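You operate a simulated robot arm through the tools that you are given. There is no shell and no other tool. Be economical: measure what you need, move in short steps, check, and stop when the job is done.

You are at the controls of a simulated two-armed robot. One attempt, no reset.

## Task
Swap the brown tin in the red drawer for the beige tin.
Fine: the drawers stick: steady the chest with one hand while the other pulls and pushes; the brown tin stands on the island's end; both drawers end shut. Set down upright: small tin.
Where things are to end (x, y in the base frame): small tin within 100 mm of [520, 220].

The check looks at the end state, three seconds after you hand in, the way a careful person would. Anything else that was tipped, shoved, dropped, spilled or broken makes it a failure.

## Robot
Two 7-joint arms with two-finger parallel grippers on one trunk, on a base that drives. Base frame: it is fixed to the floor where the robot stands at the start and does not move with it; the origin is under the middle of the robot, x ahead of it, y to its left, z up. Units: mm, rad, N and s.
The left shoulder is at the start at [60, 143, 926], the right one opposite. With the tool pointing down near the work surface each hand reaches from about 260 to 700 mm from the robot's upright axis, wherever it stands, measured 20 degrees to its own side. Places, roughly: blue drawer [600, -200, 1000]; inside of the red drawer [600, -200, 900]; island top over the end doors [600, -200, 900]; red drawer [600, -200, 1000]. Payload 1.57 kg a hand.
Tool frame (each hand has its own): the origin (TCP) lies between the finger pads and is the grasp point; the fingertips stand 30 mm ahead of it; z points along the fingers, y is the line along which they close. Largest opening 110 mm; finger width 24, thickness 12; the body of the gripper, 48 by 112 mm, starts 78 mm behind the TCP.
Orientation is that of the tool frame in the base frame, as a unit quaternion [w, x, y, z]. With the fingers straight down and closing along the base's y, the tool's x points along the base's -x, its y along +y and its z along -z.

## Interface
- The arms move only by the tool send_rows. It takes "left_increments", "right_increments" or both (then of equal length, played together; a hand with none holds still); each is a list of rows, each a list of 3 entries, a list of its own where there are three numbers: the shift along the base's x, y, z in units of 30 mm (1.0 is 30 mm), then the turn, a rotation vector about the base's x, y, z in units of 5 degrees (1.0 is 5 degrees), then the closure in counts, from 0 (fully open) to 255 (shut). In form: [[[x, y, z], [wx, wy, wz], fingers], ...]. A call has 1 to 20 rows; each row shifts and turns the commanded pose from where the row before left it. A call with a number of a shift or a turn outside -1 to 1 is refused whole. A row lasts 0.2 s, in which the tool goes at most 50 mm and 0.15 rad; a call with a longer step from one row to the next is refused whole, and so is a gripper value outside its range. A pose out of reach is approached as far as the arm can. The call stops where the force on the tool passes 40 N (or 10 N more than at its start, if that is more) or the arm is blocked; 0.2 s more then pass. Each finger travels about 45 mm/s and halts on what it meets, pressing with about 32 N; the grip force reading is that of the motor and also rises with nothing between the fingers. The clock runs only during rows and for 0.2 s after the last one: add rows that do not move to give the fingers time. It gives the time, the measured TCP pose, the force on the tool (base axes), the opening and the grip force at its end, in the units of the frame above (readings bear some noise), with the torque about the TCP (base axes, N m) and any sound that the robot's microphone picked up, and new pictures: "show" is both (left out), scene, wrist or none (wrist: the cameras of the hands that moved).
- Cameras (640 x 400 px; columns grow to the right, rows downward): "scene" is now at [47.2, -7, 1533.2]; the picture's right is [-0.07, -1.00, 0.00], its down [-0.76, 0.05, -0.65] and it looks along [0.64, -0.05, -0.76] (base axes); focal length 255 px, centre (320, 200). "left" rides on the left gripper at [70, -16, -141] in its tool frame; the picture's right is [0.23, 0.97, 0.00], its down [-0.86, 0.20, -0.48] and it looks along [-0.47, 0.11, 0.88] (tool axes); focal length 222 px, centre (320, 200). "right" rides on the right gripper at [70, 16, -141] in its tool frame; the picture's right is [-0.23, 0.97, 0.00], its down [-0.86, -0.20, -0.48] and it looks along [-0.47, -0.11, 0.88] (tool axes); focal length 222 px, centre (320, 200). There is no depth. A picture from a camera that has moved, and an enlarged one, comes with that camera's place and axes in the base frame and with its lens.
- slide_trunk(by): slides the trunk up (or, below 0, down) by that many mm; the arms and the scene camera ride with it, the base frame stays. It gives what a move gives, with no picture.
- roll_base(legs): drives the robot by 1 to 6 legs, each [ahead, left, turn to the left] in mm, mm and rad, along the robot's own axes; the way and the turn of a leg run together, so that a leg with both is an arc; at most 1500 mm and 3.142 rad a leg. The arms and the cameras ride along, it lands a little off, and it stops where it bumps. It gives what a move gives, and a new picture of the scene camera.
- head_to(pan, tilt): turns the head with the scene camera to pan (to the left, within 1.501 rad either way) and tilt (down, from -0.506 to 1.204), counted from straight ahead of the robot. It gives what a move gives, and a new picture of the scene camera.
- close_up(camera, box): a new picture of the part [left, top, right, bottom] of that camera's present view, enlarged. The clock stands still meanwhile.
- job_done(): hands the job in; it is judged then, once.

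Go step by step. Nothing tells you exact positions but the pictures and the camera data: compare them with the known pose of the tool, close in by small moves and look again before you grip or let go. The budget is 120 turns and 260 pictures, counting those below and the enlarged ones. Unless the task says otherwise, let go and move clear before handing in, and close with one line.

The tools are called after ">>>" as name(argument=value, ...) on one line, values as JSON. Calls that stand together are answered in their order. send_rows: Moves the arms, as the interface text tells. Its arguments: {"type":"object","properties":{"left_increments":{"type":"array"},"right_increments":{"type":"array"},"show":{"type":"string","enum":["both","scene","wrist","none"]}},"required":[]} The other tools are called the same way: slide_trunk (by) slides the trunk up or down; roll_base (legs) drives the base; head_to (pan, tilt) turns the head that bears the scene camera; close_up (camera, box) takes an enlarged picture of a part of a camera's view; job_done () hands the job in.

At the start:

```text
time: 0.0
left_eef_pos: [576.4, 91.9, 999.8]
left_orientation: [0.0, 0.0, 1.0, 0.0]
left_force: [0.0, 0.0, -0.6]
left_wrist_torque: [0.0, 0.05, 0.02]
left_opening: 109.9
left_finger_force: 0.0
right_eef_pos: [457.2, -265.0, 999.1]
right_orientation: [0.0, 0.0, 1.0, 0.001]
right_force: [-0.2, -0.5, 0.2]
right_wrist_torque: [0.01, 0.0, 0.04]
right_opening: 110.0
right_finger_force: 0.0
trunk travel left (down, up): [-525.0, 65.0]
robot x, y, heading: [-2.2, -0.3, -0.001]
head pan, tilt: [-0.07, 0.869]
```

scene: 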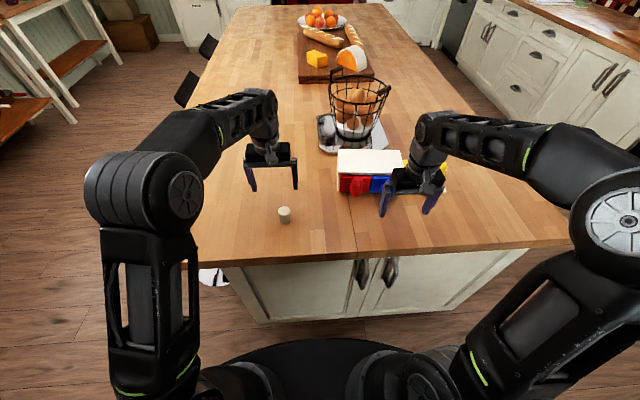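
right: 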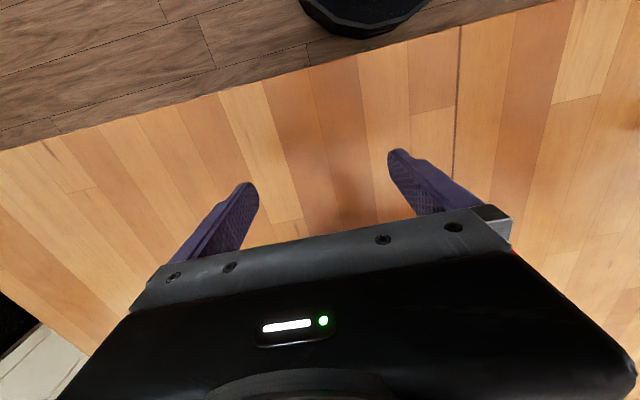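
left: 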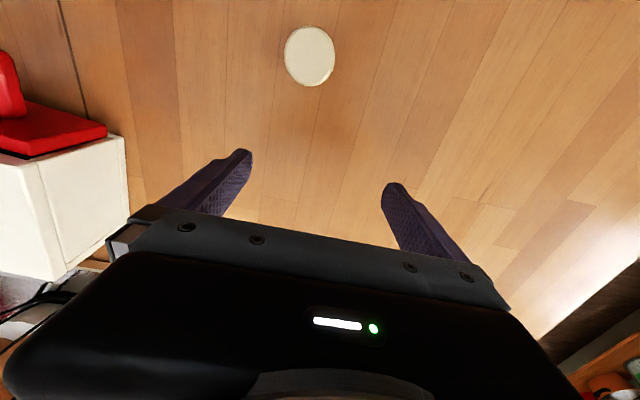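

I see a small chest with red and blue drawers on the island, and a beige tin to its left nearer the edge. I'll look closer first.

>>> close_up(camera="scene", box=[240, 120, 460, 260])

>>> close_up(camera="left", box=[0, 0, 360, 225])

```text
2.86 times, centred on (350, 190) of scene
camera zoom: at [47.2, -7.0, 1533.2], right [-0.07, -1.0, 0.0], down [-0.76, 0.05, -0.65], along [0.64, -0.05, -0.76], focal length 728 px, centre (234, 229)
```

zoom: 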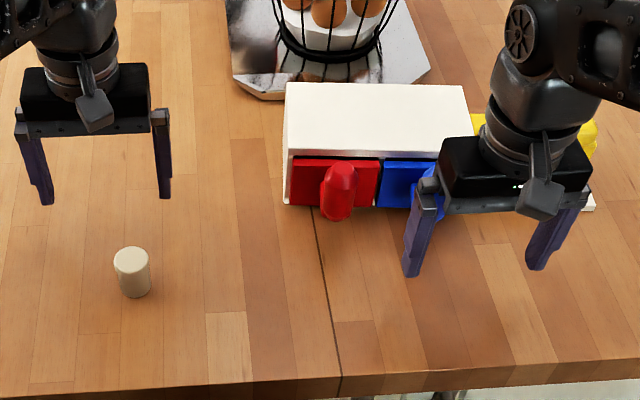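

```text
1.78 times, centred on (180, 112) of left
camera zoom: at [506.5, 74.5, 1141.8], right [-0.23, 0.97, 0.0], down [0.86, 0.2, 0.48], along [0.47, 0.11, -0.88], focal length 395 px, centre (569, 356)
```

zoom: 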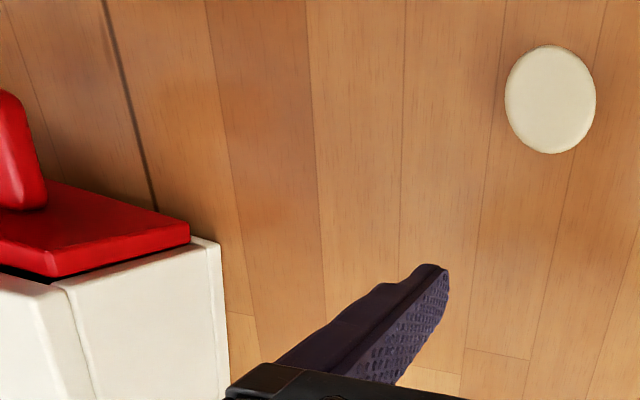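

The beige tin is at about (492, 61). The chest front is near x=600 with y from -110 to about -330. I'll move the right hand aside to see the whole chest.

>>> send_rows(right_increments=[[[0, 0, 1], [0, 0, 0], 0], [[0, 0, 1], [0, 0, 0], 0], [[0, -1, 1], [0, 0, 0], 0], [[0, -1, 1], [0, 0, 0], 0], [[0, -1, 0], [0, 0, 0], 0], [[0, -1, 0], [0, 0, 0], 0], [[0, -1, 0], [0, 0, 0], 0], [[0, -1, 0], [0, 0, 0], 0]], show="both")

>>> close_up(camera="scene", box=[290, 120, 480, 240])

```text
time: 1.8
left_eef_pos: [574.5, 91.9, 999.4]
left_orientation: [0.0, -0.001, 1.0, -0.001]
left_force: [-0.7, 0.6, 0.3]
left_wrist_torque: [0.01, 0.01, -0.04]
left_opening: 110.0
left_finger_force: 0.1
right_eef_pos: [457.6, -425.0, 1098.5]
right_orientation: [-0.001, 0.0, 1.0, 0.0]
right_force: [0.2, 0.9, -0.2]
right_wrist_torque: [0.05, 0.01, 0.03]
right_opening: 109.7
right_finger_force: 0.0
right hand out of reach, approached as far as the arm can: row 4
trunk travel left (down, up): [-525.0, 65.0]
robot x, y, heading: [-1.2, 0.6, -0.001]
head pan, tilt: [-0.07, 0.869]
camera scene: at [47.7, -6.9, 1533.2], right [-0.07, -1.0, 0.0], down [-0.76, 0.05, -0.65], along [0.64, -0.05, -0.76], focal length 255 px, centre (320, 200)
camera right: at [388.4, -408.2, 1239.3], right [0.23, 0.97, 0.0], down [0.86, -0.2, 0.48], along [0.47, -0.11, -0.88], focal length 222 px, centre (320, 200)
```

scene: 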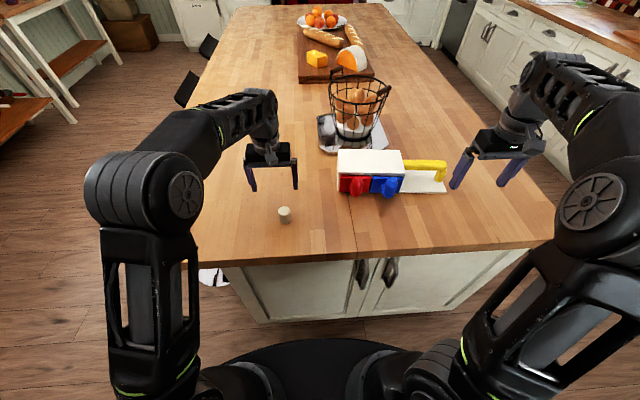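
right: 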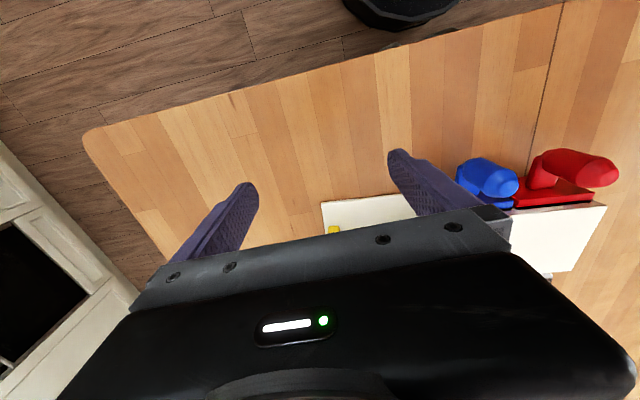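

```text
3.33 times, centred on (385, 180) of scene
camera zoom: at [47.7, -6.9, 1533.2], right [-0.07, -1.0, 0.0], down [-0.76, 0.05, -0.65], along [0.64, -0.05, -0.76], focal length 849 px, centre (103, 267)
```

zoom: 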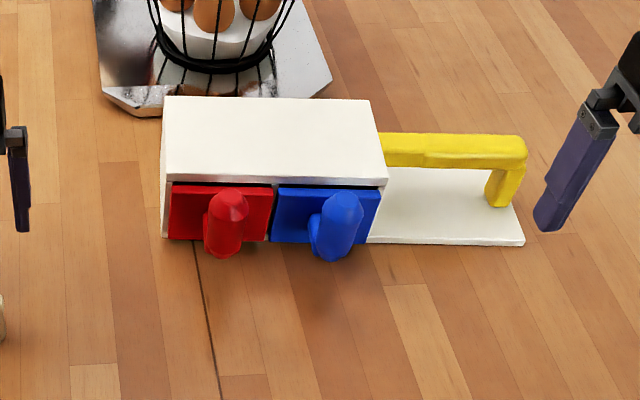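

The chest has a yellow carrying handle on its right, which suits the right hand for steadying. It's out of reach from here, so I'll raise the left hand and drive 150 mm to the right.

>>> send_rows(left_increments=[[[-1, 1, 1], [0, 0, 0], 0], [[-1, 1, 1], [0, 0, 0], 0], [[-1, 1, 1], [0, 0, 0], 0], [[0, 0, 1], [0, 0, 0], 0]], show="none")

>>> roll_base(legs=[[0, -150, 0]])

```text
refused: row 1 steps farther than a row can; nothing moved
```

```text
time: 3.2
left_eef_pos: [575.1, -57.9, 1000.3]
left_orientation: [0.0, 0.0, 1.0, 0.0]
left_force: [0.2, -0.5, 0.2]
left_wrist_torque: [0.03, 0.0, 0.04]
left_opening: 110.1
left_finger_force: 0.1
right_eef_pos: [459.2, -574.9, 1099.0]
right_orientation: [0.0, 0.0, 1.0, 0.002]
right_force: [-0.6, -0.4, 0.0]
right_wrist_torque: [0.02, 0.0, -0.02]
right_opening: 109.9
right_finger_force: 0.1
trunk travel left (down, up): [-525.0, 65.0]
robot x, y, heading: [-0.3, -148.6, 0.005]
head pan, tilt: [-0.07, 0.869]
camera scene: at [47.4, -158.4, 1533.2], right [-0.07, -1.0, 0.0], down [-0.76, 0.05, -0.65], along [0.64, -0.04, -0.76], focal length 255 px, centre (320, 200)
```

scene: 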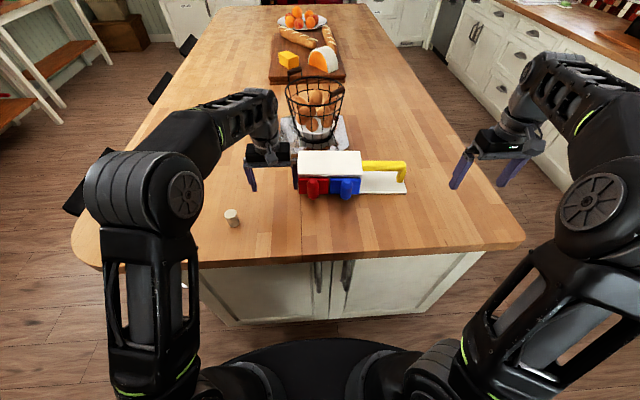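

The raise was refused because the step was too long, but the drive still went through and bumped nothing. I'll raise the left hand now with shorter steps, then look at the chest again.

>>> send_rows(left_increments=[[[0, 0, 1], [0, 0, 0], 0], [[0, 0, 1], [0, 0, 0], 0], [[0, 1, 1], [0, 0, 0], 0], [[-1, 1, 0], [0, 0, 0], 0], [[-1, 1, 0], [0, 0, 0], 0], [[-1, 1, 0], [0, 0, 0], 0], [[-1, 0, 0], [0, 0, 0], 0]], show="wrist")

>>> close_up(camera="scene", box=[250, 110, 430, 222])

```text
time: 4.8
left_eef_pos: [454.4, 31.4, 1060.5]
left_orientation: [0.0, 0.001, 1.0, -0.001]
left_force: [0.6, 0.6, -0.4]
left_wrist_torque: [0.0, -0.03, 0.01]
left_opening: 109.7
left_finger_force: 0.2
left hand out of reach, approached as far as the arm can: row 3
right_eef_pos: [457.0, -575.9, 1098.6]
right_orientation: [0.0, 0.0, 1.0, 0.0]
right_force: [0.7, 0.5, 0.0]
right_wrist_torque: [0.01, -0.02, 0.0]
right_opening: 109.6
right_finger_force: 0.0
trunk travel left (down, up): [-525.0, 65.0]
robot x, y, heading: [-0.5, -150.2, 0.001]
head pan, tilt: [-0.07, 0.869]
camera left: at [386.2, 14.8, 1203.0], right [-0.23, 0.97, 0.0], down [0.85, 0.2, 0.48], along [0.47, 0.11, -0.88], focal length 222 px, centre (320, 200)
```

left: 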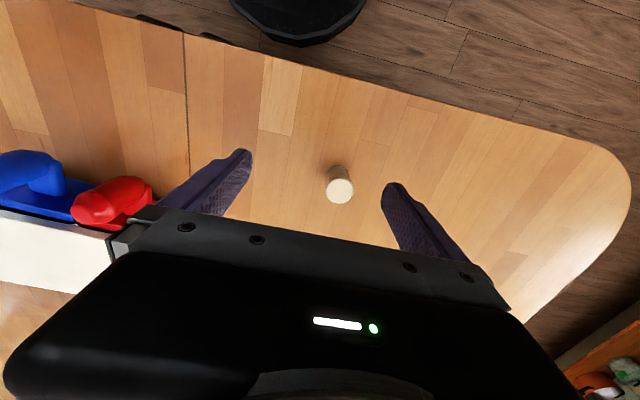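

```text
3.56 times, centred on (340, 166) of scene
camera zoom: at [46.7, -157.0, 1533.3], right [-0.07, -1.0, 0.0], down [-0.76, 0.05, -0.65], along [0.64, -0.04, -0.76], focal length 905 px, centre (249, 321)
```

zoom: 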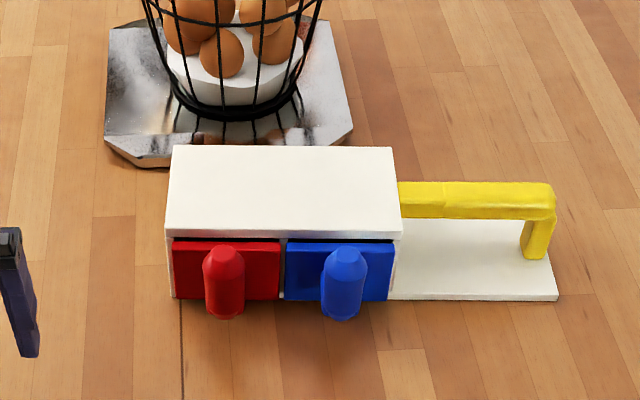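

The chest seems to have been nudged about 20 mm to -y by that drive, judging against the seam in the worktop. I can put it back once I hold the handle. Next I'll turn the right hand to close across the yellow bar, near (643, -390).

>>> send_rows(right_increments=[[[0.36, 0.365, 0], [0, 0, 1], 0], [[0.36, 0.365, 0], [0, 0, 1], 0], [[0.36, 0.365, 0], [0, 0, 1], 0], [[0.36, 0.365, 0], [0, 0, 1], 0], [[0.36, 0.365, 0], [0, 0, 1], 0], [[0.36, 0.365, 0], [0, 0, 1], 0], [[0.36, 0.365, 0], [0, 0, 1], 0], [[0.36, 0.365, 0], [0, 0, 1], 0], [[0.36, 0.365, 0], [0, 0, 1], 0], [[0.36, 0.365, 0], [0, 0, 1], 0], [[0.36, 0.365, 0], [0, 0, 1], 0], [[0.36, 0.365, 0], [0, 0, 1], 0], [[0.36, 0.365, 0], [0, 0, 1], 0], [[0.36, 0.365, 0], [0, 0, 1], 0], [[0.36, 0.365, 0], [0, 0, 1], 0], [[0.36, 0.365, 0], [0, 0, 1], 0], [[0.36, 0.365, 0], [0, 0, 1], 0]], show="both")

```text
time: 8.4
left_eef_pos: [455.7, 31.7, 1060.0]
left_orientation: [0.001, -0.001, 1.0, 0.0]
left_force: [0.3, 0.3, 0.1]
left_wrist_torque: [-0.02, 0.0, -0.02]
left_opening: 110.1
left_finger_force: 0.0
right_eef_pos: [528.7, -503.6, 1096.7]
right_orientation: [0.012, -0.301, 0.954, -0.008]
right_force: [-0.3, -1.1, -0.8]
right_wrist_torque: [0.0, -0.02, 0.01]
right_opening: 109.9
right_finger_force: 0.1
right hand out of reach, approached as far as the arm can: row 3, 4, 6, 7, 8, 9, 10, 11, 12, 13, 14, 15, 16, 17
trunk travel left (down, up): [-525.0, 65.0]
robot x, y, heading: [2.7, -149.3, 0.001]
head pan, tilt: [-0.07, 0.869]
camera scene: at [47.4, -156.8, 1533.2], right [-0.07, -1.0, 0.0], down [-0.76, 0.05, -0.65], along [0.64, -0.04, -0.76], focal length 255 px, centre (320, 200)
camera right: at [457.2, -528.5, 1236.8], right [-0.37, 0.93, -0.02], down [0.8, 0.33, 0.5], along [0.47, 0.17, -0.87], focal length 222 px, centre (320, 200)
```

scene: 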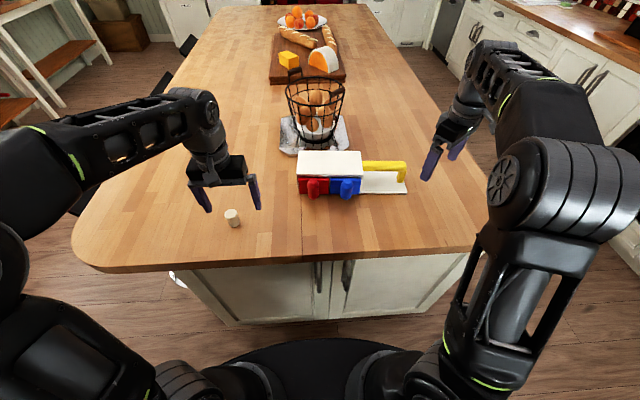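
right: 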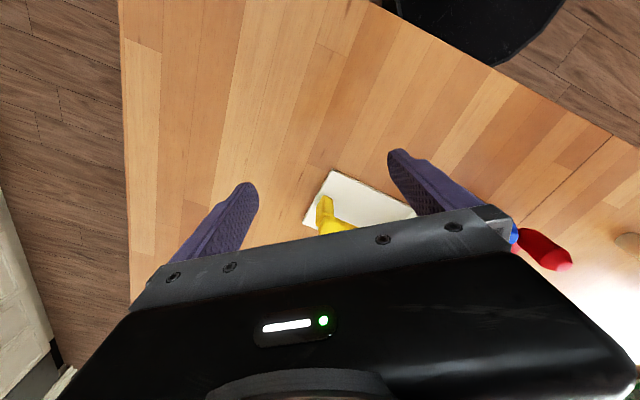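

At this height the reach falls short. I'll raise the trunk and see where the commanded pose then settles.

>>> slide_trunk(by=60)

>>> send_rows(right_increments=[[[0, 0, -0.3], [0, 0, 0], 0], [[0, 0, -0.3], [0, 0, 0], 0], [[0, 0, 0], [0, 0, 0], 0]], show="none")

```text
time: 9.4
left_eef_pos: [455.9, 32.4, 1121.2]
left_orientation: [0.0, -0.001, 1.0, 0.001]
left_force: [0.5, -0.2, -1.0]
left_wrist_torque: [0.01, -0.01, 0.02]
left_opening: 109.8
left_finger_force: 0.0
right_eef_pos: [528.4, -504.5, 1156.7]
right_orientation: [0.012, -0.301, 0.953, -0.007]
right_force: [0.3, 0.4, -0.2]
right_wrist_torque: [-0.04, -0.01, -0.01]
right_opening: 110.1
right_finger_force: 0.0
trunk travel left (down, up): [-585.0, 5.0]
robot x, y, heading: [-2.1, -150.8, 0.004]
head pan, tilt: [-0.07, 0.869]
```

```text
time: 10.2
left_eef_pos: [456.8, 30.9, 1120.1]
left_orientation: [0.0, -0.001, 1.0, -0.001]
left_force: [0.0, 0.8, 0.1]
left_wrist_torque: [0.02, 0.0, 0.0]
left_opening: 109.7
left_finger_force: 0.0
right_eef_pos: [527.3, -503.6, 1138.5]
right_orientation: [0.013, -0.302, 0.953, -0.007]
right_force: [0.1, -0.1, 0.0]
right_wrist_torque: [0.02, 0.02, 0.0]
right_opening: 110.1
right_finger_force: 0.1
trunk travel left (down, up): [-585.0, 5.0]
robot x, y, heading: [-0.3, -148.8, -0.003]
head pan, tilt: [-0.07, 0.869]
```

>>> send_rows(right_increments=[[[-0.1, 0.3, -0.26], [0, 0, 1], 0], [[-0.1, 0.3, -0.26], [0, 0, 1], 0], [[-0.1, 0.3, -0.26], [0, 0, 1], 0], [[-0.1, 0.3, -0.26], [0, 0, 1], 0], [[-0.1, 0.3, -0.26], [0, 0, 1], 0], [[-0.1, 0.3, -0.26], [0, 0, 1], 0], [[-0.1, 0.3, -0.26], [0, 0, 1], 0], [[-0.1, 0.3, -0.26], [0, 0, 1], 0], [[-0.1, 0.3, -0.26], [0, 0, 1], 0], [[-0.1, 0.3, -0.26], [0, 0, 1], 0]], show="none")

>>> send_rows(right_increments=[[[1, 0.15, 0], [0, 0, 0], 0], [[1, 0.15, 0], [0, 0, 0], 0], [[1, 0, 0], [0, 0, 0], 0], [[1, 0, 0], [0, 0, 0], 0]], show="wrist")

```text
time: 12.4
left_eef_pos: [456.6, 33.6, 1121.1]
left_orientation: [0.001, -0.001, 1.0, 0.001]
left_force: [0.3, 0.2, 0.3]
left_wrist_torque: [0.03, 0.01, -0.01]
left_opening: 110.0
left_finger_force: 0.1
right_eef_pos: [497.1, -412.9, 1060.0]
right_orientation: [0.014, -0.676, 0.736, -0.001]
right_force: [0.3, 0.0, 1.0]
right_wrist_torque: [0.0, 0.03, 0.01]
right_opening: 110.1
right_finger_force: 0.0
trunk travel left (down, up): [-585.0, 5.0]
robot x, y, heading: [-1.1, -146.9, 0.003]
head pan, tilt: [-0.07, 0.869]
```

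```text
time: 13.4
left_eef_pos: [456.2, 32.6, 1121.1]
left_orientation: [0.0, 0.0, 1.0, 0.001]
left_force: [0.0, -0.7, -0.8]
left_wrist_torque: [0.01, 0.01, -0.03]
left_opening: 110.0
left_finger_force: 0.0
right_eef_pos: [618.1, -405.6, 1061.2]
right_orientation: [0.014, -0.676, 0.737, 0.0]
right_force: [-0.6, -0.2, 0.4]
right_wrist_torque: [0.01, 0.01, 0.0]
right_opening: 110.0
right_finger_force: 0.0
trunk travel left (down, up): [-585.0, 5.0]
robot x, y, heading: [2.2, -148.5, 0.002]
head pan, tilt: [-0.07, 0.869]
camera right: at [593.4, -474.6, 1200.2], right [-0.95, 0.31, -0.02], down [0.26, 0.83, 0.5], along [0.17, 0.47, -0.87], focal length 222 px, centre (320, 200)
```

right: 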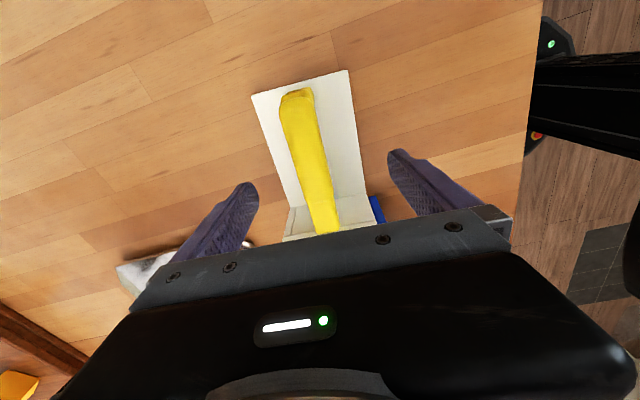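

The bar's centreline passes about (633, -405). I'll shift over it, descend and check.

>>> send_rows(right_increments=[[[0.5, 0.3, 0], [0, 0, 0], 0], [[0, 0, -1], [0, 0, 0], 0], [[0, 0, -0.9], [0, 0, 0], 0], [[0, 0, -0.5], [0, 0, 0], 0], [[0, 0, 0], [0, 0, 0], 0]], show="both")

>>> close_up(camera="scene", box=[270, 120, 450, 232])

```text
time: 14.6
left_eef_pos: [456.0, 32.8, 1120.7]
left_orientation: [0.0, 0.0, 1.0, 0.0]
left_force: [-0.4, -0.4, 0.7]
left_wrist_torque: [0.01, 0.0, -0.01]
left_opening: 110.2
left_finger_force: 0.1
right_eef_pos: [631.7, -395.9, 989.0]
right_orientation: [0.014, -0.677, 0.736, -0.001]
right_force: [0.5, 0.2, -0.7]
right_wrist_torque: [-0.01, 0.01, 0.02]
right_opening: 109.9
right_finger_force: 0.0
trunk travel left (down, up): [-585.0, 5.0]
robot x, y, heading: [-3.2, -147.4, 0.005]
head pan, tilt: [-0.07, 0.869]
camera scene: at [47.5, -156.7, 1593.2], right [-0.07, -1.0, 0.0], down [-0.76, 0.05, -0.65], along [0.64, -0.04, -0.76], focal length 255 px, centre (320, 200)
camera right: at [606.7, -465.2, 1128.8], right [-0.95, 0.31, -0.02], down [0.26, 0.83, 0.5], along [0.17, 0.47, -0.87], focal length 222 px, centre (320, 200)
```

scene: 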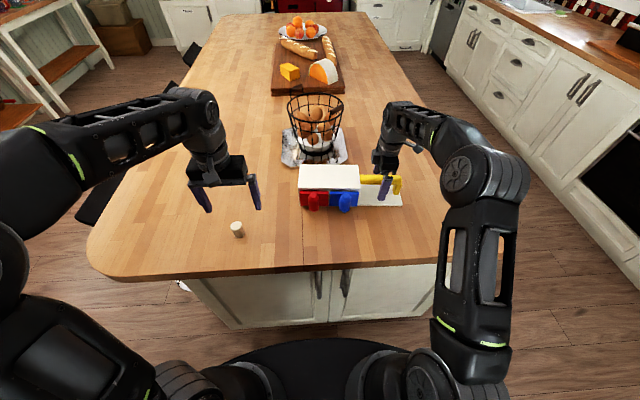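
right: 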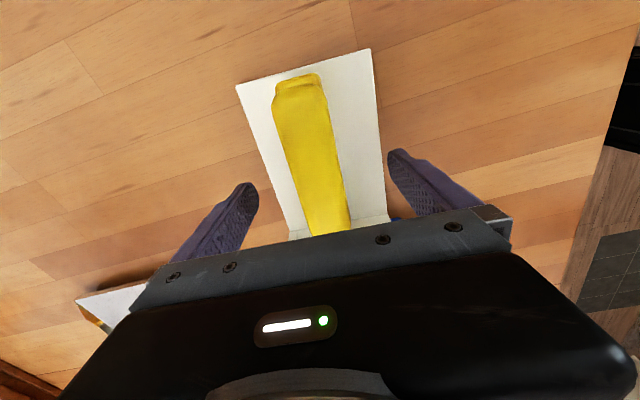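

```text
3.56 times, centred on (360, 176) of scene
camera zoom: at [47.5, -156.7, 1593.2], right [-0.07, -1.0, 0.0], down [-0.76, 0.05, -0.65], along [0.64, -0.04, -0.76], focal length 905 px, centre (178, 285)
```

zoom: 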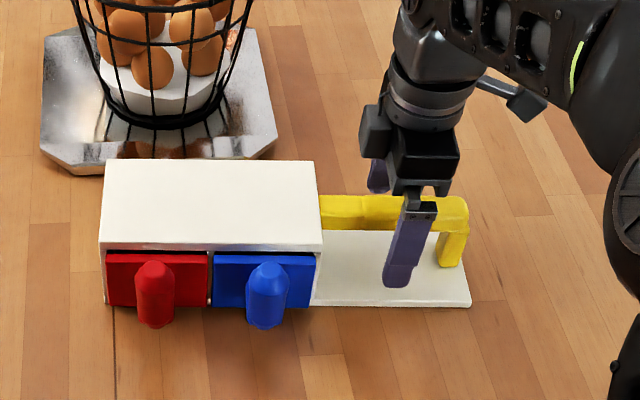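

The bar lies between the fingers. I'll lower a little and grip.

>>> send_rows(right_increments=[[[0, 0, -0.45], [0, 0, 0], 0], [[0, 0, 0], [0, 0, 255], 255], [[0, 0, 0], [0, 0, 0], 255]], show="none")

>>> send_rows(right_increments=[[[0, 0, -0.45], [0, 0, 0], 0], [[0, 0, 0], [0, 0, 0], 255], [[0, 0, 0], [0, 0, 0], 255], [[0, 0, 0], [0, 0, 0], 255], [[0, 0, 0], [0, 0, 0], 255], [[0, 0, 0], [0, 0, 0], 255], [[0, 0, 0], [0, 0, 0], 255], [[0, 0, 0], [0, 0, 0], 255], [[0, 0, 0], [0, 0, 0], 255]], show="wrist")

```text
refused: 255 is not a number from -1 to 1
```

```text
time: 16.6
left_eef_pos: [455.3, 31.5, 1121.4]
left_orientation: [0.0, -0.001, 1.0, 0.0]
left_force: [0.7, 0.7, 0.0]
left_wrist_torque: [0.01, -0.01, 0.01]
left_opening: 110.0
left_finger_force: 0.1
right_eef_pos: [630.8, -395.2, 977.2]
right_orientation: [0.014, -0.676, 0.736, -0.002]
right_force: [-3.9, 0.3, 2.1]
right_wrist_torque: [0.08, 0.52, 0.42]
right_opening: 32.0
right_finger_force: 31.9
trunk travel left (down, up): [-585.0, 5.0]
robot x, y, heading: [0.4, -150.1, 0.004]
head pan, tilt: [-0.07, 0.869]
camera right: at [606.2, -465.3, 1115.5], right [-0.95, 0.31, -0.02], down [0.26, 0.83, 0.5], along [0.17, 0.47, -0.87], focal length 222 px, centre (320, 200)
```

right: 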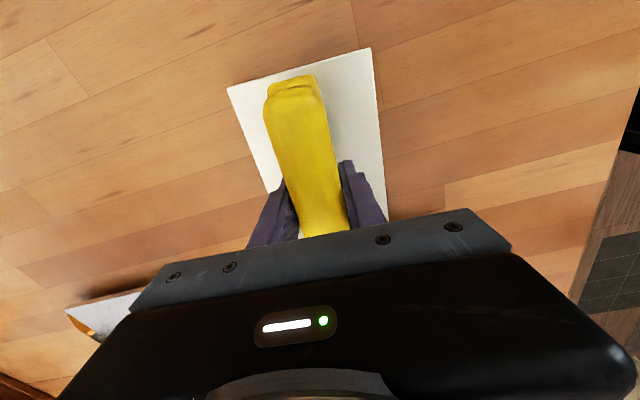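

Gripped the handle. I'll slide the chest back +y by about 21 mm to its original place, gently.

>>> send_rows(right_increments=[[[0, 0.18, 0], [0, 0, 0], 255], [[0, 0.18, 0], [0, 0, 0], 255], [[0, 0.18, 0], [0, 0, 0], 255], [[0, 0.18, 0], [0, 0, 0], 255], [[0, 0, 0], [0, 0, 0], 255]], show="none")

>>> close_up(camera="scene", box=[270, 120, 450, 232])

```text
time: 17.8
left_eef_pos: [455.6, 31.6, 1120.6]
left_orientation: [0.0, -0.001, 1.0, 0.0]
left_force: [-0.1, -0.1, -0.1]
left_wrist_torque: [0.02, 0.02, -0.01]
left_opening: 109.9
left_finger_force: 0.1
right_eef_pos: [631.5, -374.0, 977.1]
right_orientation: [0.014, -0.676, 0.736, -0.002]
right_force: [0.7, -4.0, 7.9]
right_wrist_torque: [-0.24, 0.64, 0.22]
right_opening: 31.9
right_finger_force: 32.1
trunk travel left (down, up): [-585.0, 5.0]
robot x, y, heading: [1.4, -151.0, 0.002]
head pan, tilt: [-0.07, 0.869]
```

```text
3.56 times, centred on (360, 176) of scene
camera zoom: at [46.8, -157.1, 1593.3], right [-0.07, -1.0, 0.0], down [-0.76, 0.05, -0.65], along [0.64, -0.04, -0.76], focal length 905 px, centre (178, 285)
```

zoom: 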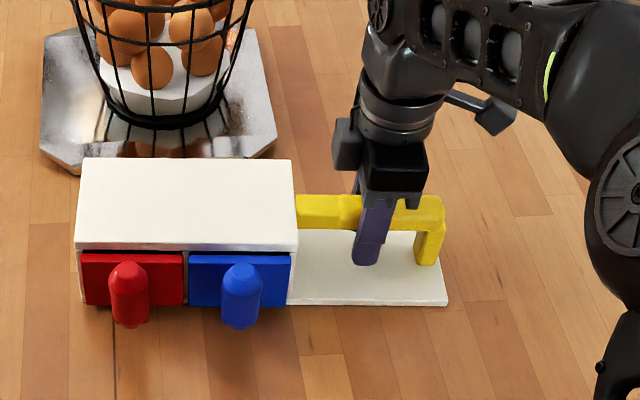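

The chest is back where it was, and the seam offset matches the first picture. Now I'll bring the left hand over the red knob, high up, to see its shape.

>>> send_rows(left_increments=[[[0.5, -0.87, 0], [0, 0, 0], 0], [[0.5, -0.87, 0], [0, 0, 0], 0], [[0.5, -0.87, 0], [0, 0, 0], 0], [[0.5, -0.87, 0], [0, 0, 0], 0], [[0.5, -0.87, 0], [0, 0, 0], 0], [[0.5, -0.87, 0], [0, 0, 0], 0], [[0.5, -0.87, 0], [0, 0, 0], 0]], show="wrist")

>>> close_up(camera="left", box=[200, 60, 440, 210])

```text
time: 19.4
left_eef_pos: [551.8, -132.1, 1120.8]
left_orientation: [0.001, 0.0, 1.0, -0.002]
left_force: [0.4, 0.3, -0.1]
left_wrist_torque: [-0.01, 0.01, -0.01]
left_opening: 110.0
left_finger_force: 0.1
left hand out of reach, approached as far as the arm can: row 7
right_eef_pos: [631.3, -372.9, 976.5]
right_orientation: [0.014, -0.676, 0.737, -0.001]
right_force: [0.3, -0.8, 9.6]
right_wrist_torque: [0.52, 0.73, 0.27]
right_opening: 31.9
right_finger_force: 32.0
trunk travel left (down, up): [-585.0, 5.0]
robot x, y, heading: [-0.5, -142.3, -0.005]
head pan, tilt: [-0.07, 0.869]
camera left: at [481.8, -149.6, 1262.6], right [-0.23, 0.97, 0.0], down [0.85, 0.2, 0.48], along [0.47, 0.11, -0.88], focal length 222 px, centre (320, 200)
```

left: 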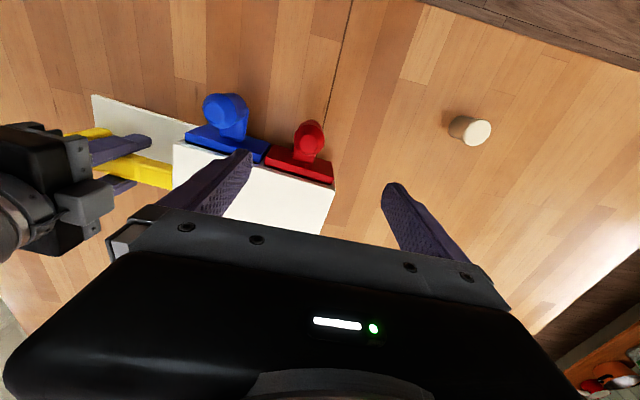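

```text
2.67 times, centred on (320, 135) of left
camera zoom: at [481.8, -149.6, 1262.6], right [-0.23, 0.97, 0.0], down [0.85, 0.2, 0.48], along [0.47, 0.11, -0.88], focal length 592 px, centre (320, 373)
```

zoom: 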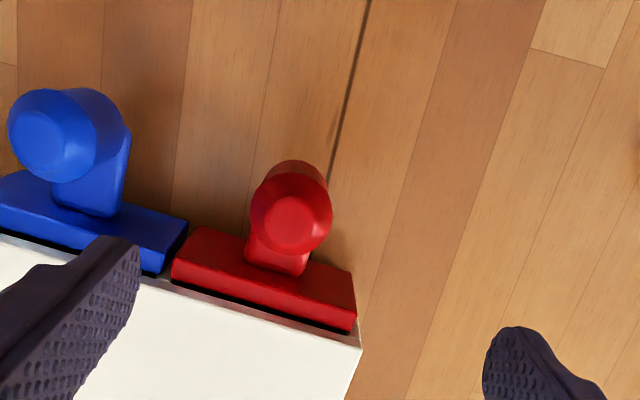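

>>> close_up(camera="scene", box=[280, 150, 350, 194])

>>> close_up(camera="left", box=[260, 95, 370, 164])

```text
9.09 times, centred on (315, 172) of scene
camera zoom: at [46.6, -156.2, 1593.3], right [-0.07, -1.0, 0.0], down [-0.76, 0.05, -0.65], along [0.64, -0.04, -0.76], focal length 2315 px, centre (366, 454)
```

zoom: 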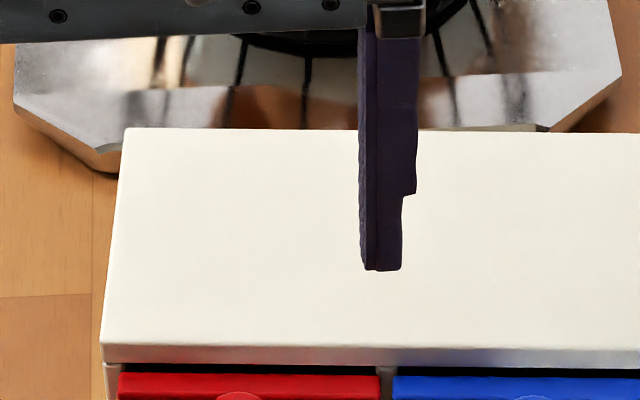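

```text
5.80 times, centred on (315, 130) of left
camera zoom: at [481.8, -149.6, 1262.6], right [-0.23, 0.97, 0.0], down [0.85, 0.2, 0.48], along [0.47, 0.11, -0.88], focal length 1288 px, centre (349, 609)
```

zoom: 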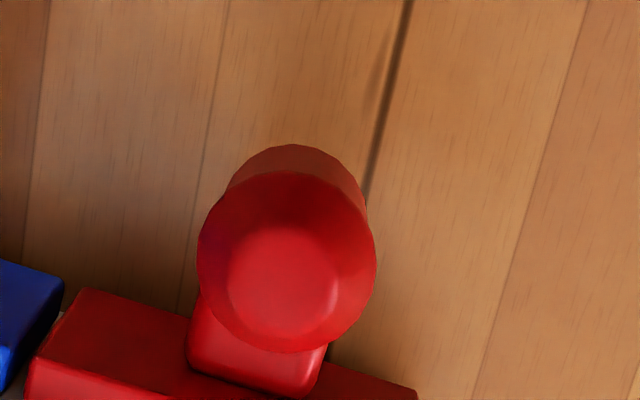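

>>> close_up(camera="scene", box=[280, 180, 350, 224])

```text
9.09 times, centred on (315, 202) of scene
camera zoom: at [46.6, -156.2, 1593.3], right [-0.07, -1.0, 0.0], down [-0.76, 0.05, -0.65], along [0.64, -0.04, -0.76], focal length 2315 px, centre (366, 182)
```

zoom: 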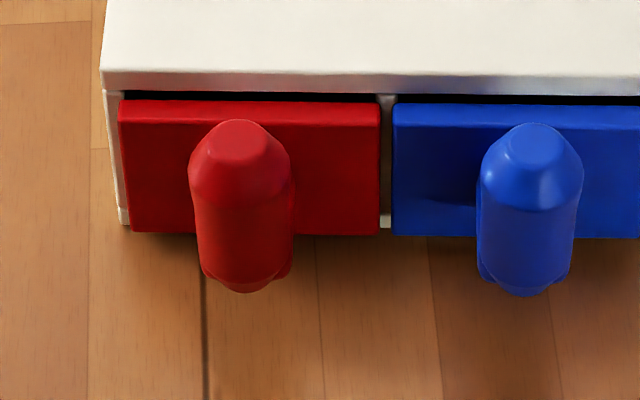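

The knob is a vertical cylinder about 34 mm thick, standing at about (543, -148), z 947 to 1027. I'll part-close the left fingers, align with the chest's yaw and come down around the knob.

>>> send_rows(left_increments=[[[-0.3, -0.53, 0], [0, 0, -0.6], 93], [[0, 0, -0.5], [0, 0, -0.5], 93], [[0, 0, -1], [0, 0, 0], 93], [[0, 0, -0.5], [0, 0, 0], 93], [[0, 0, 0], [0, 0, 0], 93], [[0, 0, 0], [0, 0, 0], 93]], show="both")

>>> close_up(camera="scene", box=[260, 130, 400, 218])

```text
time: 20.8
left_eef_pos: [541.1, -148.7, 1060.5]
left_orientation: [0.0, 0.047, 0.999, 0.0]
left_force: [-0.3, -0.3, -0.4]
left_wrist_torque: [0.02, -0.01, 0.01]
left_opening: 69.9
left_finger_force: 0.1
right_eef_pos: [631.8, -373.7, 976.6]
right_orientation: [0.013, -0.677, 0.736, -0.002]
right_force: [-0.1, 2.1, 7.9]
right_wrist_torque: [0.37, 0.66, 0.19]
right_opening: 31.8
right_finger_force: 32.1
trunk travel left (down, up): [-585.0, 5.0]
robot x, y, heading: [0.3, -150.1, 0.002]
head pan, tilt: [-0.07, 0.869]
camera scene: at [46.7, -156.4, 1593.3], right [-0.07, -1.0, 0.0], down [-0.76, 0.05, -0.65], along [0.64, -0.04, -0.76], focal length 255 px, centre (320, 200)
camera left: at [470.8, -159.0, 1202.9], right [-0.13, 0.99, 0.0], down [0.87, 0.12, 0.48], along [0.47, 0.06, -0.88], focal length 222 px, centre (320, 200)
```

scene: 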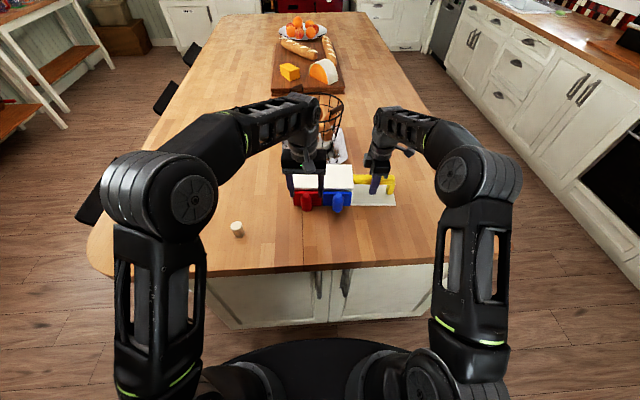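
left: 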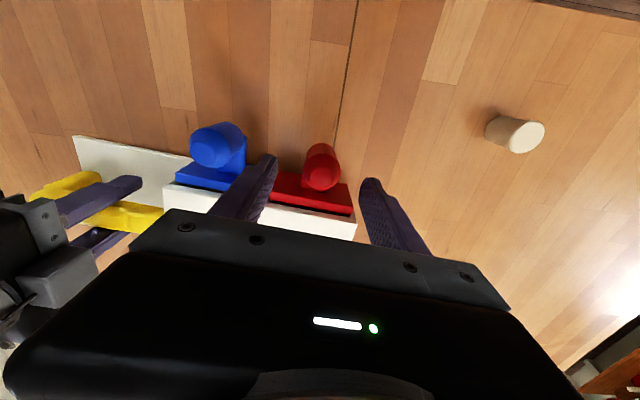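

```text
4.55 times, centred on (330, 174) of scene
camera zoom: at [46.7, -156.4, 1593.3], right [-0.07, -1.0, 0.0], down [-0.76, 0.05, -0.65], along [0.64, -0.04, -0.76], focal length 1158 px, centre (274, 318)
```

zoom: 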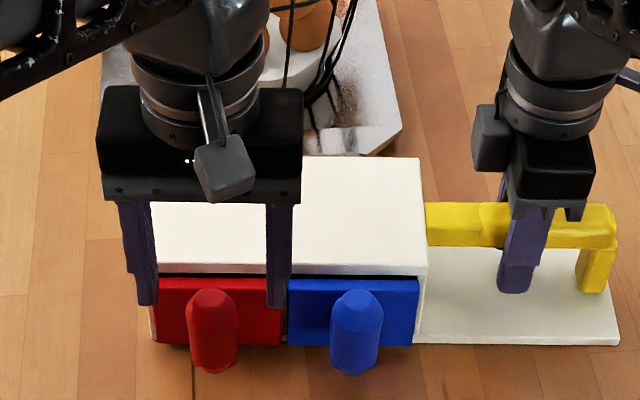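

The hand is centred over the red knob. I'll descend around it and close.

>>> send_rows(left_increments=[[[0.05, 0, -0.75], [0, 0, 0], 93], [[0, 0, -0.75], [0, 0, 0], 93], [[0, 0, -0.7], [0, 0, 0], 93], [[0, 0, 0], [0, 0, 0], 255], [[0, 0, 0], [0, 0, 0], 255], [[0, 0, 0], [0, 0, 0], 255], [[0, 0, 0], [0, 0, 0], 255], [[0, 0, 0], [0, 0, 0], 255]], show="wrist")

>>> close_up(camera="scene", box=[260, 130, 400, 218])

```text
time: 22.6
left_eef_pos: [543.1, -146.8, 993.7]
left_orientation: [0.0, 0.047, 0.999, 0.0]
left_force: [0.4, 9.7, -0.5]
left_wrist_torque: [-0.64, 0.05, 0.14]
left_opening: 31.6
left_finger_force: 32.2
right_eef_pos: [631.3, -374.1, 976.5]
right_orientation: [0.013, -0.676, 0.737, -0.001]
right_force: [-0.3, -3.2, 7.1]
right_wrist_torque: [1.03, 0.65, 0.3]
right_opening: 31.8
right_finger_force: 32.1
trunk travel left (down, up): [-585.0, 5.0]
robot x, y, heading: [3.3, -146.7, 0.004]
head pan, tilt: [-0.07, 0.869]
camera left: at [472.7, -158.2, 1137.1], right [-0.14, 0.99, 0.0], down [0.87, 0.12, 0.48], along [0.47, 0.06, -0.88], focal length 222 px, centre (320, 200)
```

left: 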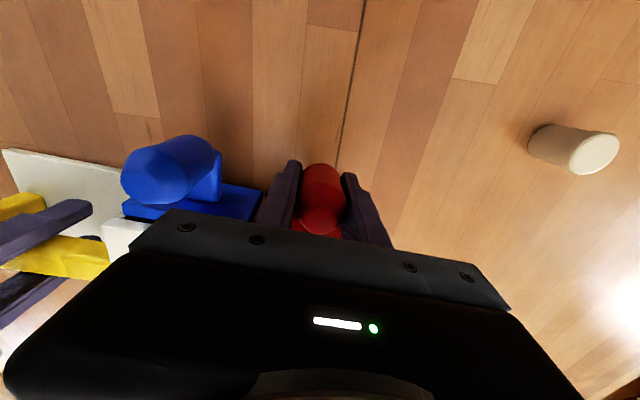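

```text
4.55 times, centred on (330, 174) of scene
camera zoom: at [46.8, -155.8, 1593.3], right [-0.07, -1.0, 0.0], down [-0.76, 0.05, -0.65], along [0.64, -0.04, -0.76], focal length 1158 px, centre (274, 318)
```

zoom: 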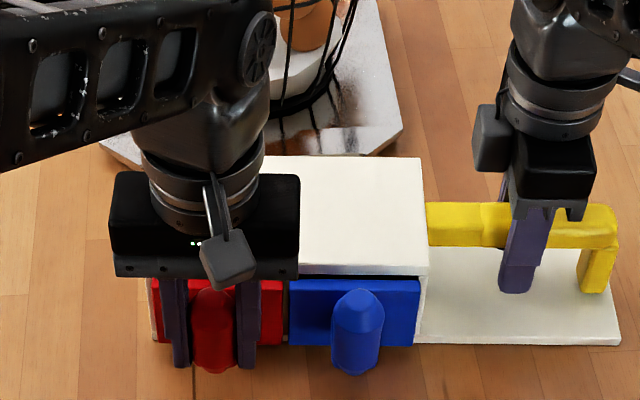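

Both hands hold. I'll pull the drawer slowly along its axis.

>>> send_rows(left_increments=[[[-0.3, 0.03, 0], [0, 0, 0], 255], [[-0.3, 0.03, 0], [0, 0, 0], 255], [[-0.3, 0.03, 0], [0, 0, 0], 255], [[-0.3, 0.03, 0], [0, 0, 0], 255], [[0, 0, 0], [0, 0, 0], 255]], show="none")

>>> close_up(camera="scene", box=[260, 130, 400, 218])

```text
time: 23.8
left_eef_pos: [506.6, -146.1, 995.2]
left_orientation: [0.0, 0.048, 0.999, -0.001]
left_force: [3.6, 3.6, -2.8]
left_wrist_torque: [1.03, 0.88, -0.01]
left_opening: 31.7
left_finger_force: 31.2
right_eef_pos: [630.7, -373.8, 977.3]
right_orientation: [0.014, -0.676, 0.737, -0.001]
right_force: [-6.0, -1.6, 10.1]
right_wrist_torque: [-0.37, 0.73, 0.87]
right_opening: 32.0
right_finger_force: 32.2
trunk travel left (down, up): [-585.0, 5.0]
robot x, y, heading: [-1.7, -150.4, 0.007]
head pan, tilt: [-0.07, 0.869]
```

```text
4.55 times, centred on (330, 174) of scene
camera zoom: at [46.8, -156.4, 1593.2], right [-0.07, -1.0, 0.0], down [-0.76, 0.05, -0.65], along [0.64, -0.04, -0.76], focal length 1158 px, centre (274, 318)
```

zoom: 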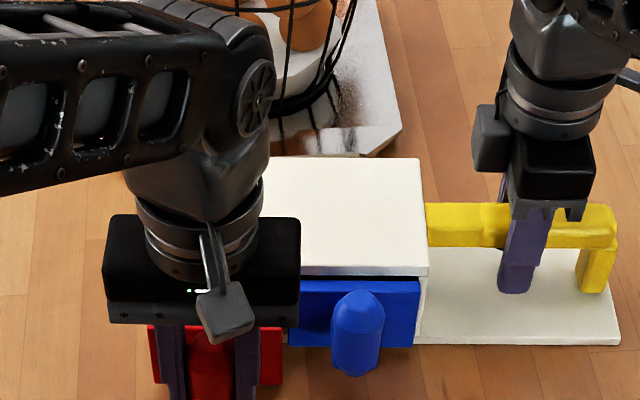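

The drawer slides freely. I'll pull another 40 mm or so.

>>> send_rows(left_increments=[[[-0.3, 0.03, 0], [0, 0, 0], 255], [[-0.3, 0.03, 0], [0, 0, 0], 255], [[-0.3, 0.03, 0], [0, 0, 0], 255], [[-0.3, 0.03, 0], [0, 0, 0], 255], [[-0.2, 0.02, 0], [0, 0, 0], 255], [[0, 0, 0], [0, 0, 0], 255]], show="scene")

>>> close_up(camera="scene", box=[260, 130, 400, 218])

```text
time: 25.2
left_eef_pos: [466.2, -141.7, 994.7]
left_orientation: [0.0, 0.048, 0.999, 0.0]
left_force: [4.0, -6.0, -3.7]
left_wrist_torque: [1.0, 0.76, -0.12]
left_opening: 31.5
left_finger_force: 31.9
right_eef_pos: [632.9, -372.8, 975.7]
right_orientation: [0.014, -0.676, 0.737, -0.001]
right_force: [-4.3, 3.4, 7.9]
right_wrist_torque: [-0.02, 0.98, 0.28]
right_opening: 32.1
right_finger_force: 32.2
trunk travel left (down, up): [-585.0, 5.0]
robot x, y, heading: [1.6, -155.1, 0.004]
head pan, tilt: [-0.07, 0.869]
camera scene: at [47.7, -156.9, 1593.2], right [-0.07, -1.0, 0.0], down [-0.76, 0.05, -0.65], along [0.64, -0.04, -0.76], focal length 255 px, centre (320, 200)
```

scene: 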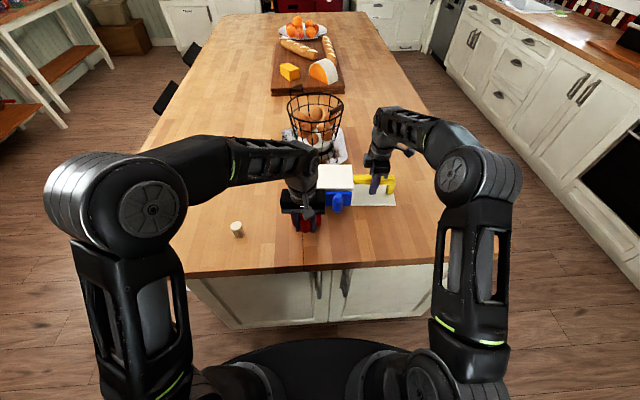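

```text
4.55 times, centred on (330, 174) of scene
camera zoom: at [47.7, -156.9, 1593.2], right [-0.07, -1.0, 0.0], down [-0.76, 0.05, -0.65], along [0.64, -0.04, -0.76], focal length 1158 px, centre (274, 318)
```

zoom: 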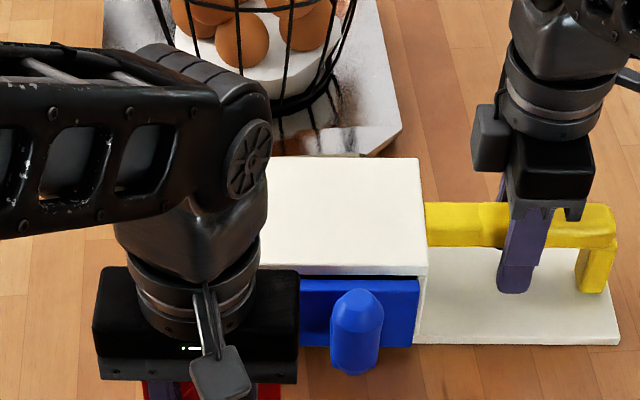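

Opened by about 77 mm. I'll release the knob, rise and move aside to see inside.

>>> send_rows(left_increments=[[[0, 0, 0], [0, 0, 0], 110], [[0, 0, 0], [0, 0, 0], 110], [[0, 0, 0], [0, 0, 0], 110], [[0, 0, 1], [0, 0, 0], 110], [[0, 0, 1], [0, 0, 0], 110], [[0, 0, 1], [0, 0, 0], 110], [[0, 1, 0], [0, 0, 0], 110], [[0, 1, 0], [0, 0, 0], 110], [[0, 1, 0], [0, 0, 0], 110], [[0, 1, 0], [0, 0, 0], 110]], show="wrist")

>>> close_up(camera="scene", box=[260, 142, 400, 230])

```text
time: 27.4
left_eef_pos: [466.4, -20.3, 1085.9]
left_orientation: [-0.001, 0.049, 0.999, -0.001]
left_force: [-0.3, -0.1, 0.0]
left_wrist_torque: [0.02, 0.0, 0.0]
left_opening: 62.6
left_finger_force: 0.1
right_eef_pos: [632.9, -374.8, 977.2]
right_orientation: [0.014, -0.675, 0.737, -0.002]
right_force: [-1.7, 1.6, 4.3]
right_wrist_torque: [-0.52, 0.49, 0.17]
right_opening: 31.8
right_finger_force: 31.7
trunk travel left (down, up): [-585.0, 5.0]
robot x, y, heading: [2.6, -147.8, 0.002]
head pan, tilt: [-0.07, 0.869]
camera left: at [394.9, -30.8, 1227.6], right [-0.13, 0.99, 0.0], down [0.87, 0.12, 0.48], along [0.47, 0.06, -0.88], focal length 222 px, centre (320, 200)
```

left: 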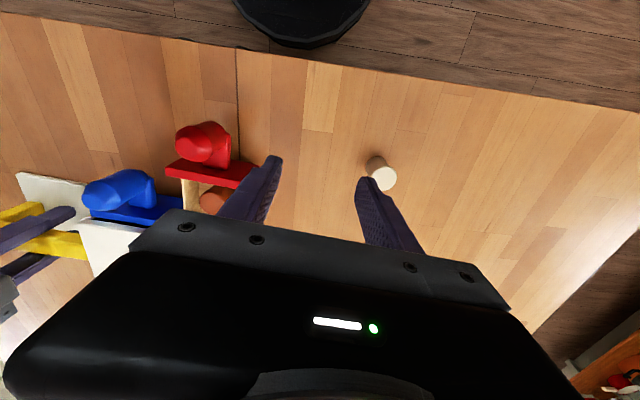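

```text
4.55 times, centred on (330, 186) of scene
camera zoom: at [46.9, -156.6, 1593.3], right [-0.07, -1.0, 0.0], down [-0.76, 0.05, -0.65], along [0.64, -0.04, -0.76], focal length 1158 px, centre (274, 264)
```

zoom: 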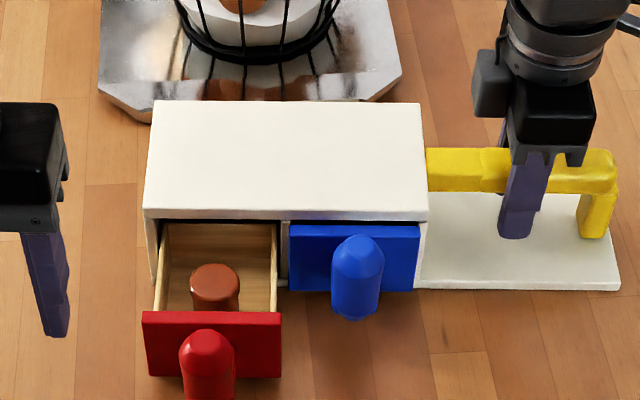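

The brown tin stands in the open red drawer, at about (558, -151). I'll bring the left hand above it for a precise look, with the fingers narrowed to fit between the drawer walls.

>>> send_rows(left_increments=[[[1, -1, 0.1], [0, 0, 0], 149], [[1, -1, 0.1], [0, 0, 0], 149], [[1, -1, 0], [0, 0, 0], 149], [[0.5, -1, 0], [0, 0, 0], 149], [[0, -0.3, 0], [0, 0, 0], 149]], show="wrist")

>>> close_up(camera="left", box=[240, 100, 400, 200])

```text
time: 28.6
left_eef_pos: [570.4, -150.4, 1090.7]
left_orientation: [0.001, 0.047, 0.999, 0.0]
left_force: [0.3, 0.3, -0.5]
left_wrist_torque: [0.01, -0.01, 0.0]
left_opening: 46.1
left_finger_force: 0.1
right_eef_pos: [631.1, -373.8, 974.8]
right_orientation: [0.015, -0.676, 0.737, -0.002]
right_force: [-2.9, -2.1, 3.8]
right_wrist_torque: [0.14, 0.49, 0.45]
right_opening: 32.0
right_finger_force: 32.0
trunk travel left (down, up): [-585.0, 5.0]
robot x, y, heading: [0.1, -150.0, 0.003]
head pan, tilt: [-0.07, 0.869]
camera left: at [500.3, -161.4, 1232.6], right [-0.13, 0.99, 0.0], down [0.87, 0.12, 0.48], along [0.47, 0.06, -0.88], focal length 222 px, centre (320, 200)
```

left: 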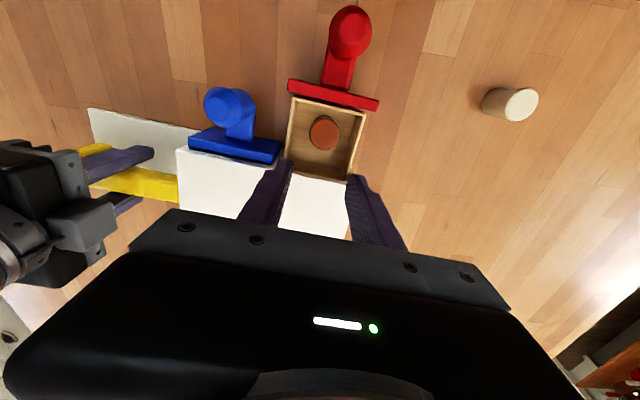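

```text
4.00 times, centred on (320, 150) of left
camera zoom: at [500.3, -161.4, 1232.6], right [-0.13, 0.99, 0.0], down [0.87, 0.12, 0.48], along [0.47, 0.06, -0.88], focal length 888 px, centre (320, 400)
```

zoom: 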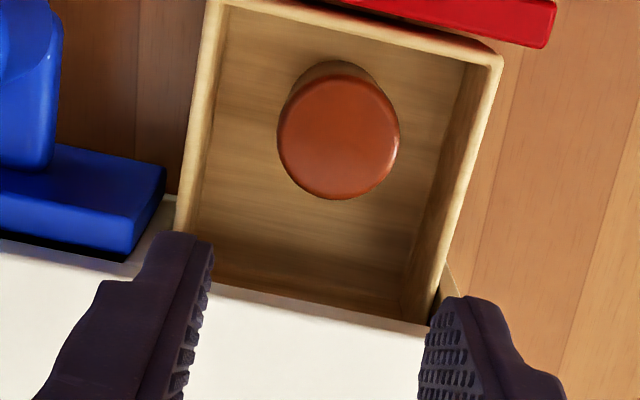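

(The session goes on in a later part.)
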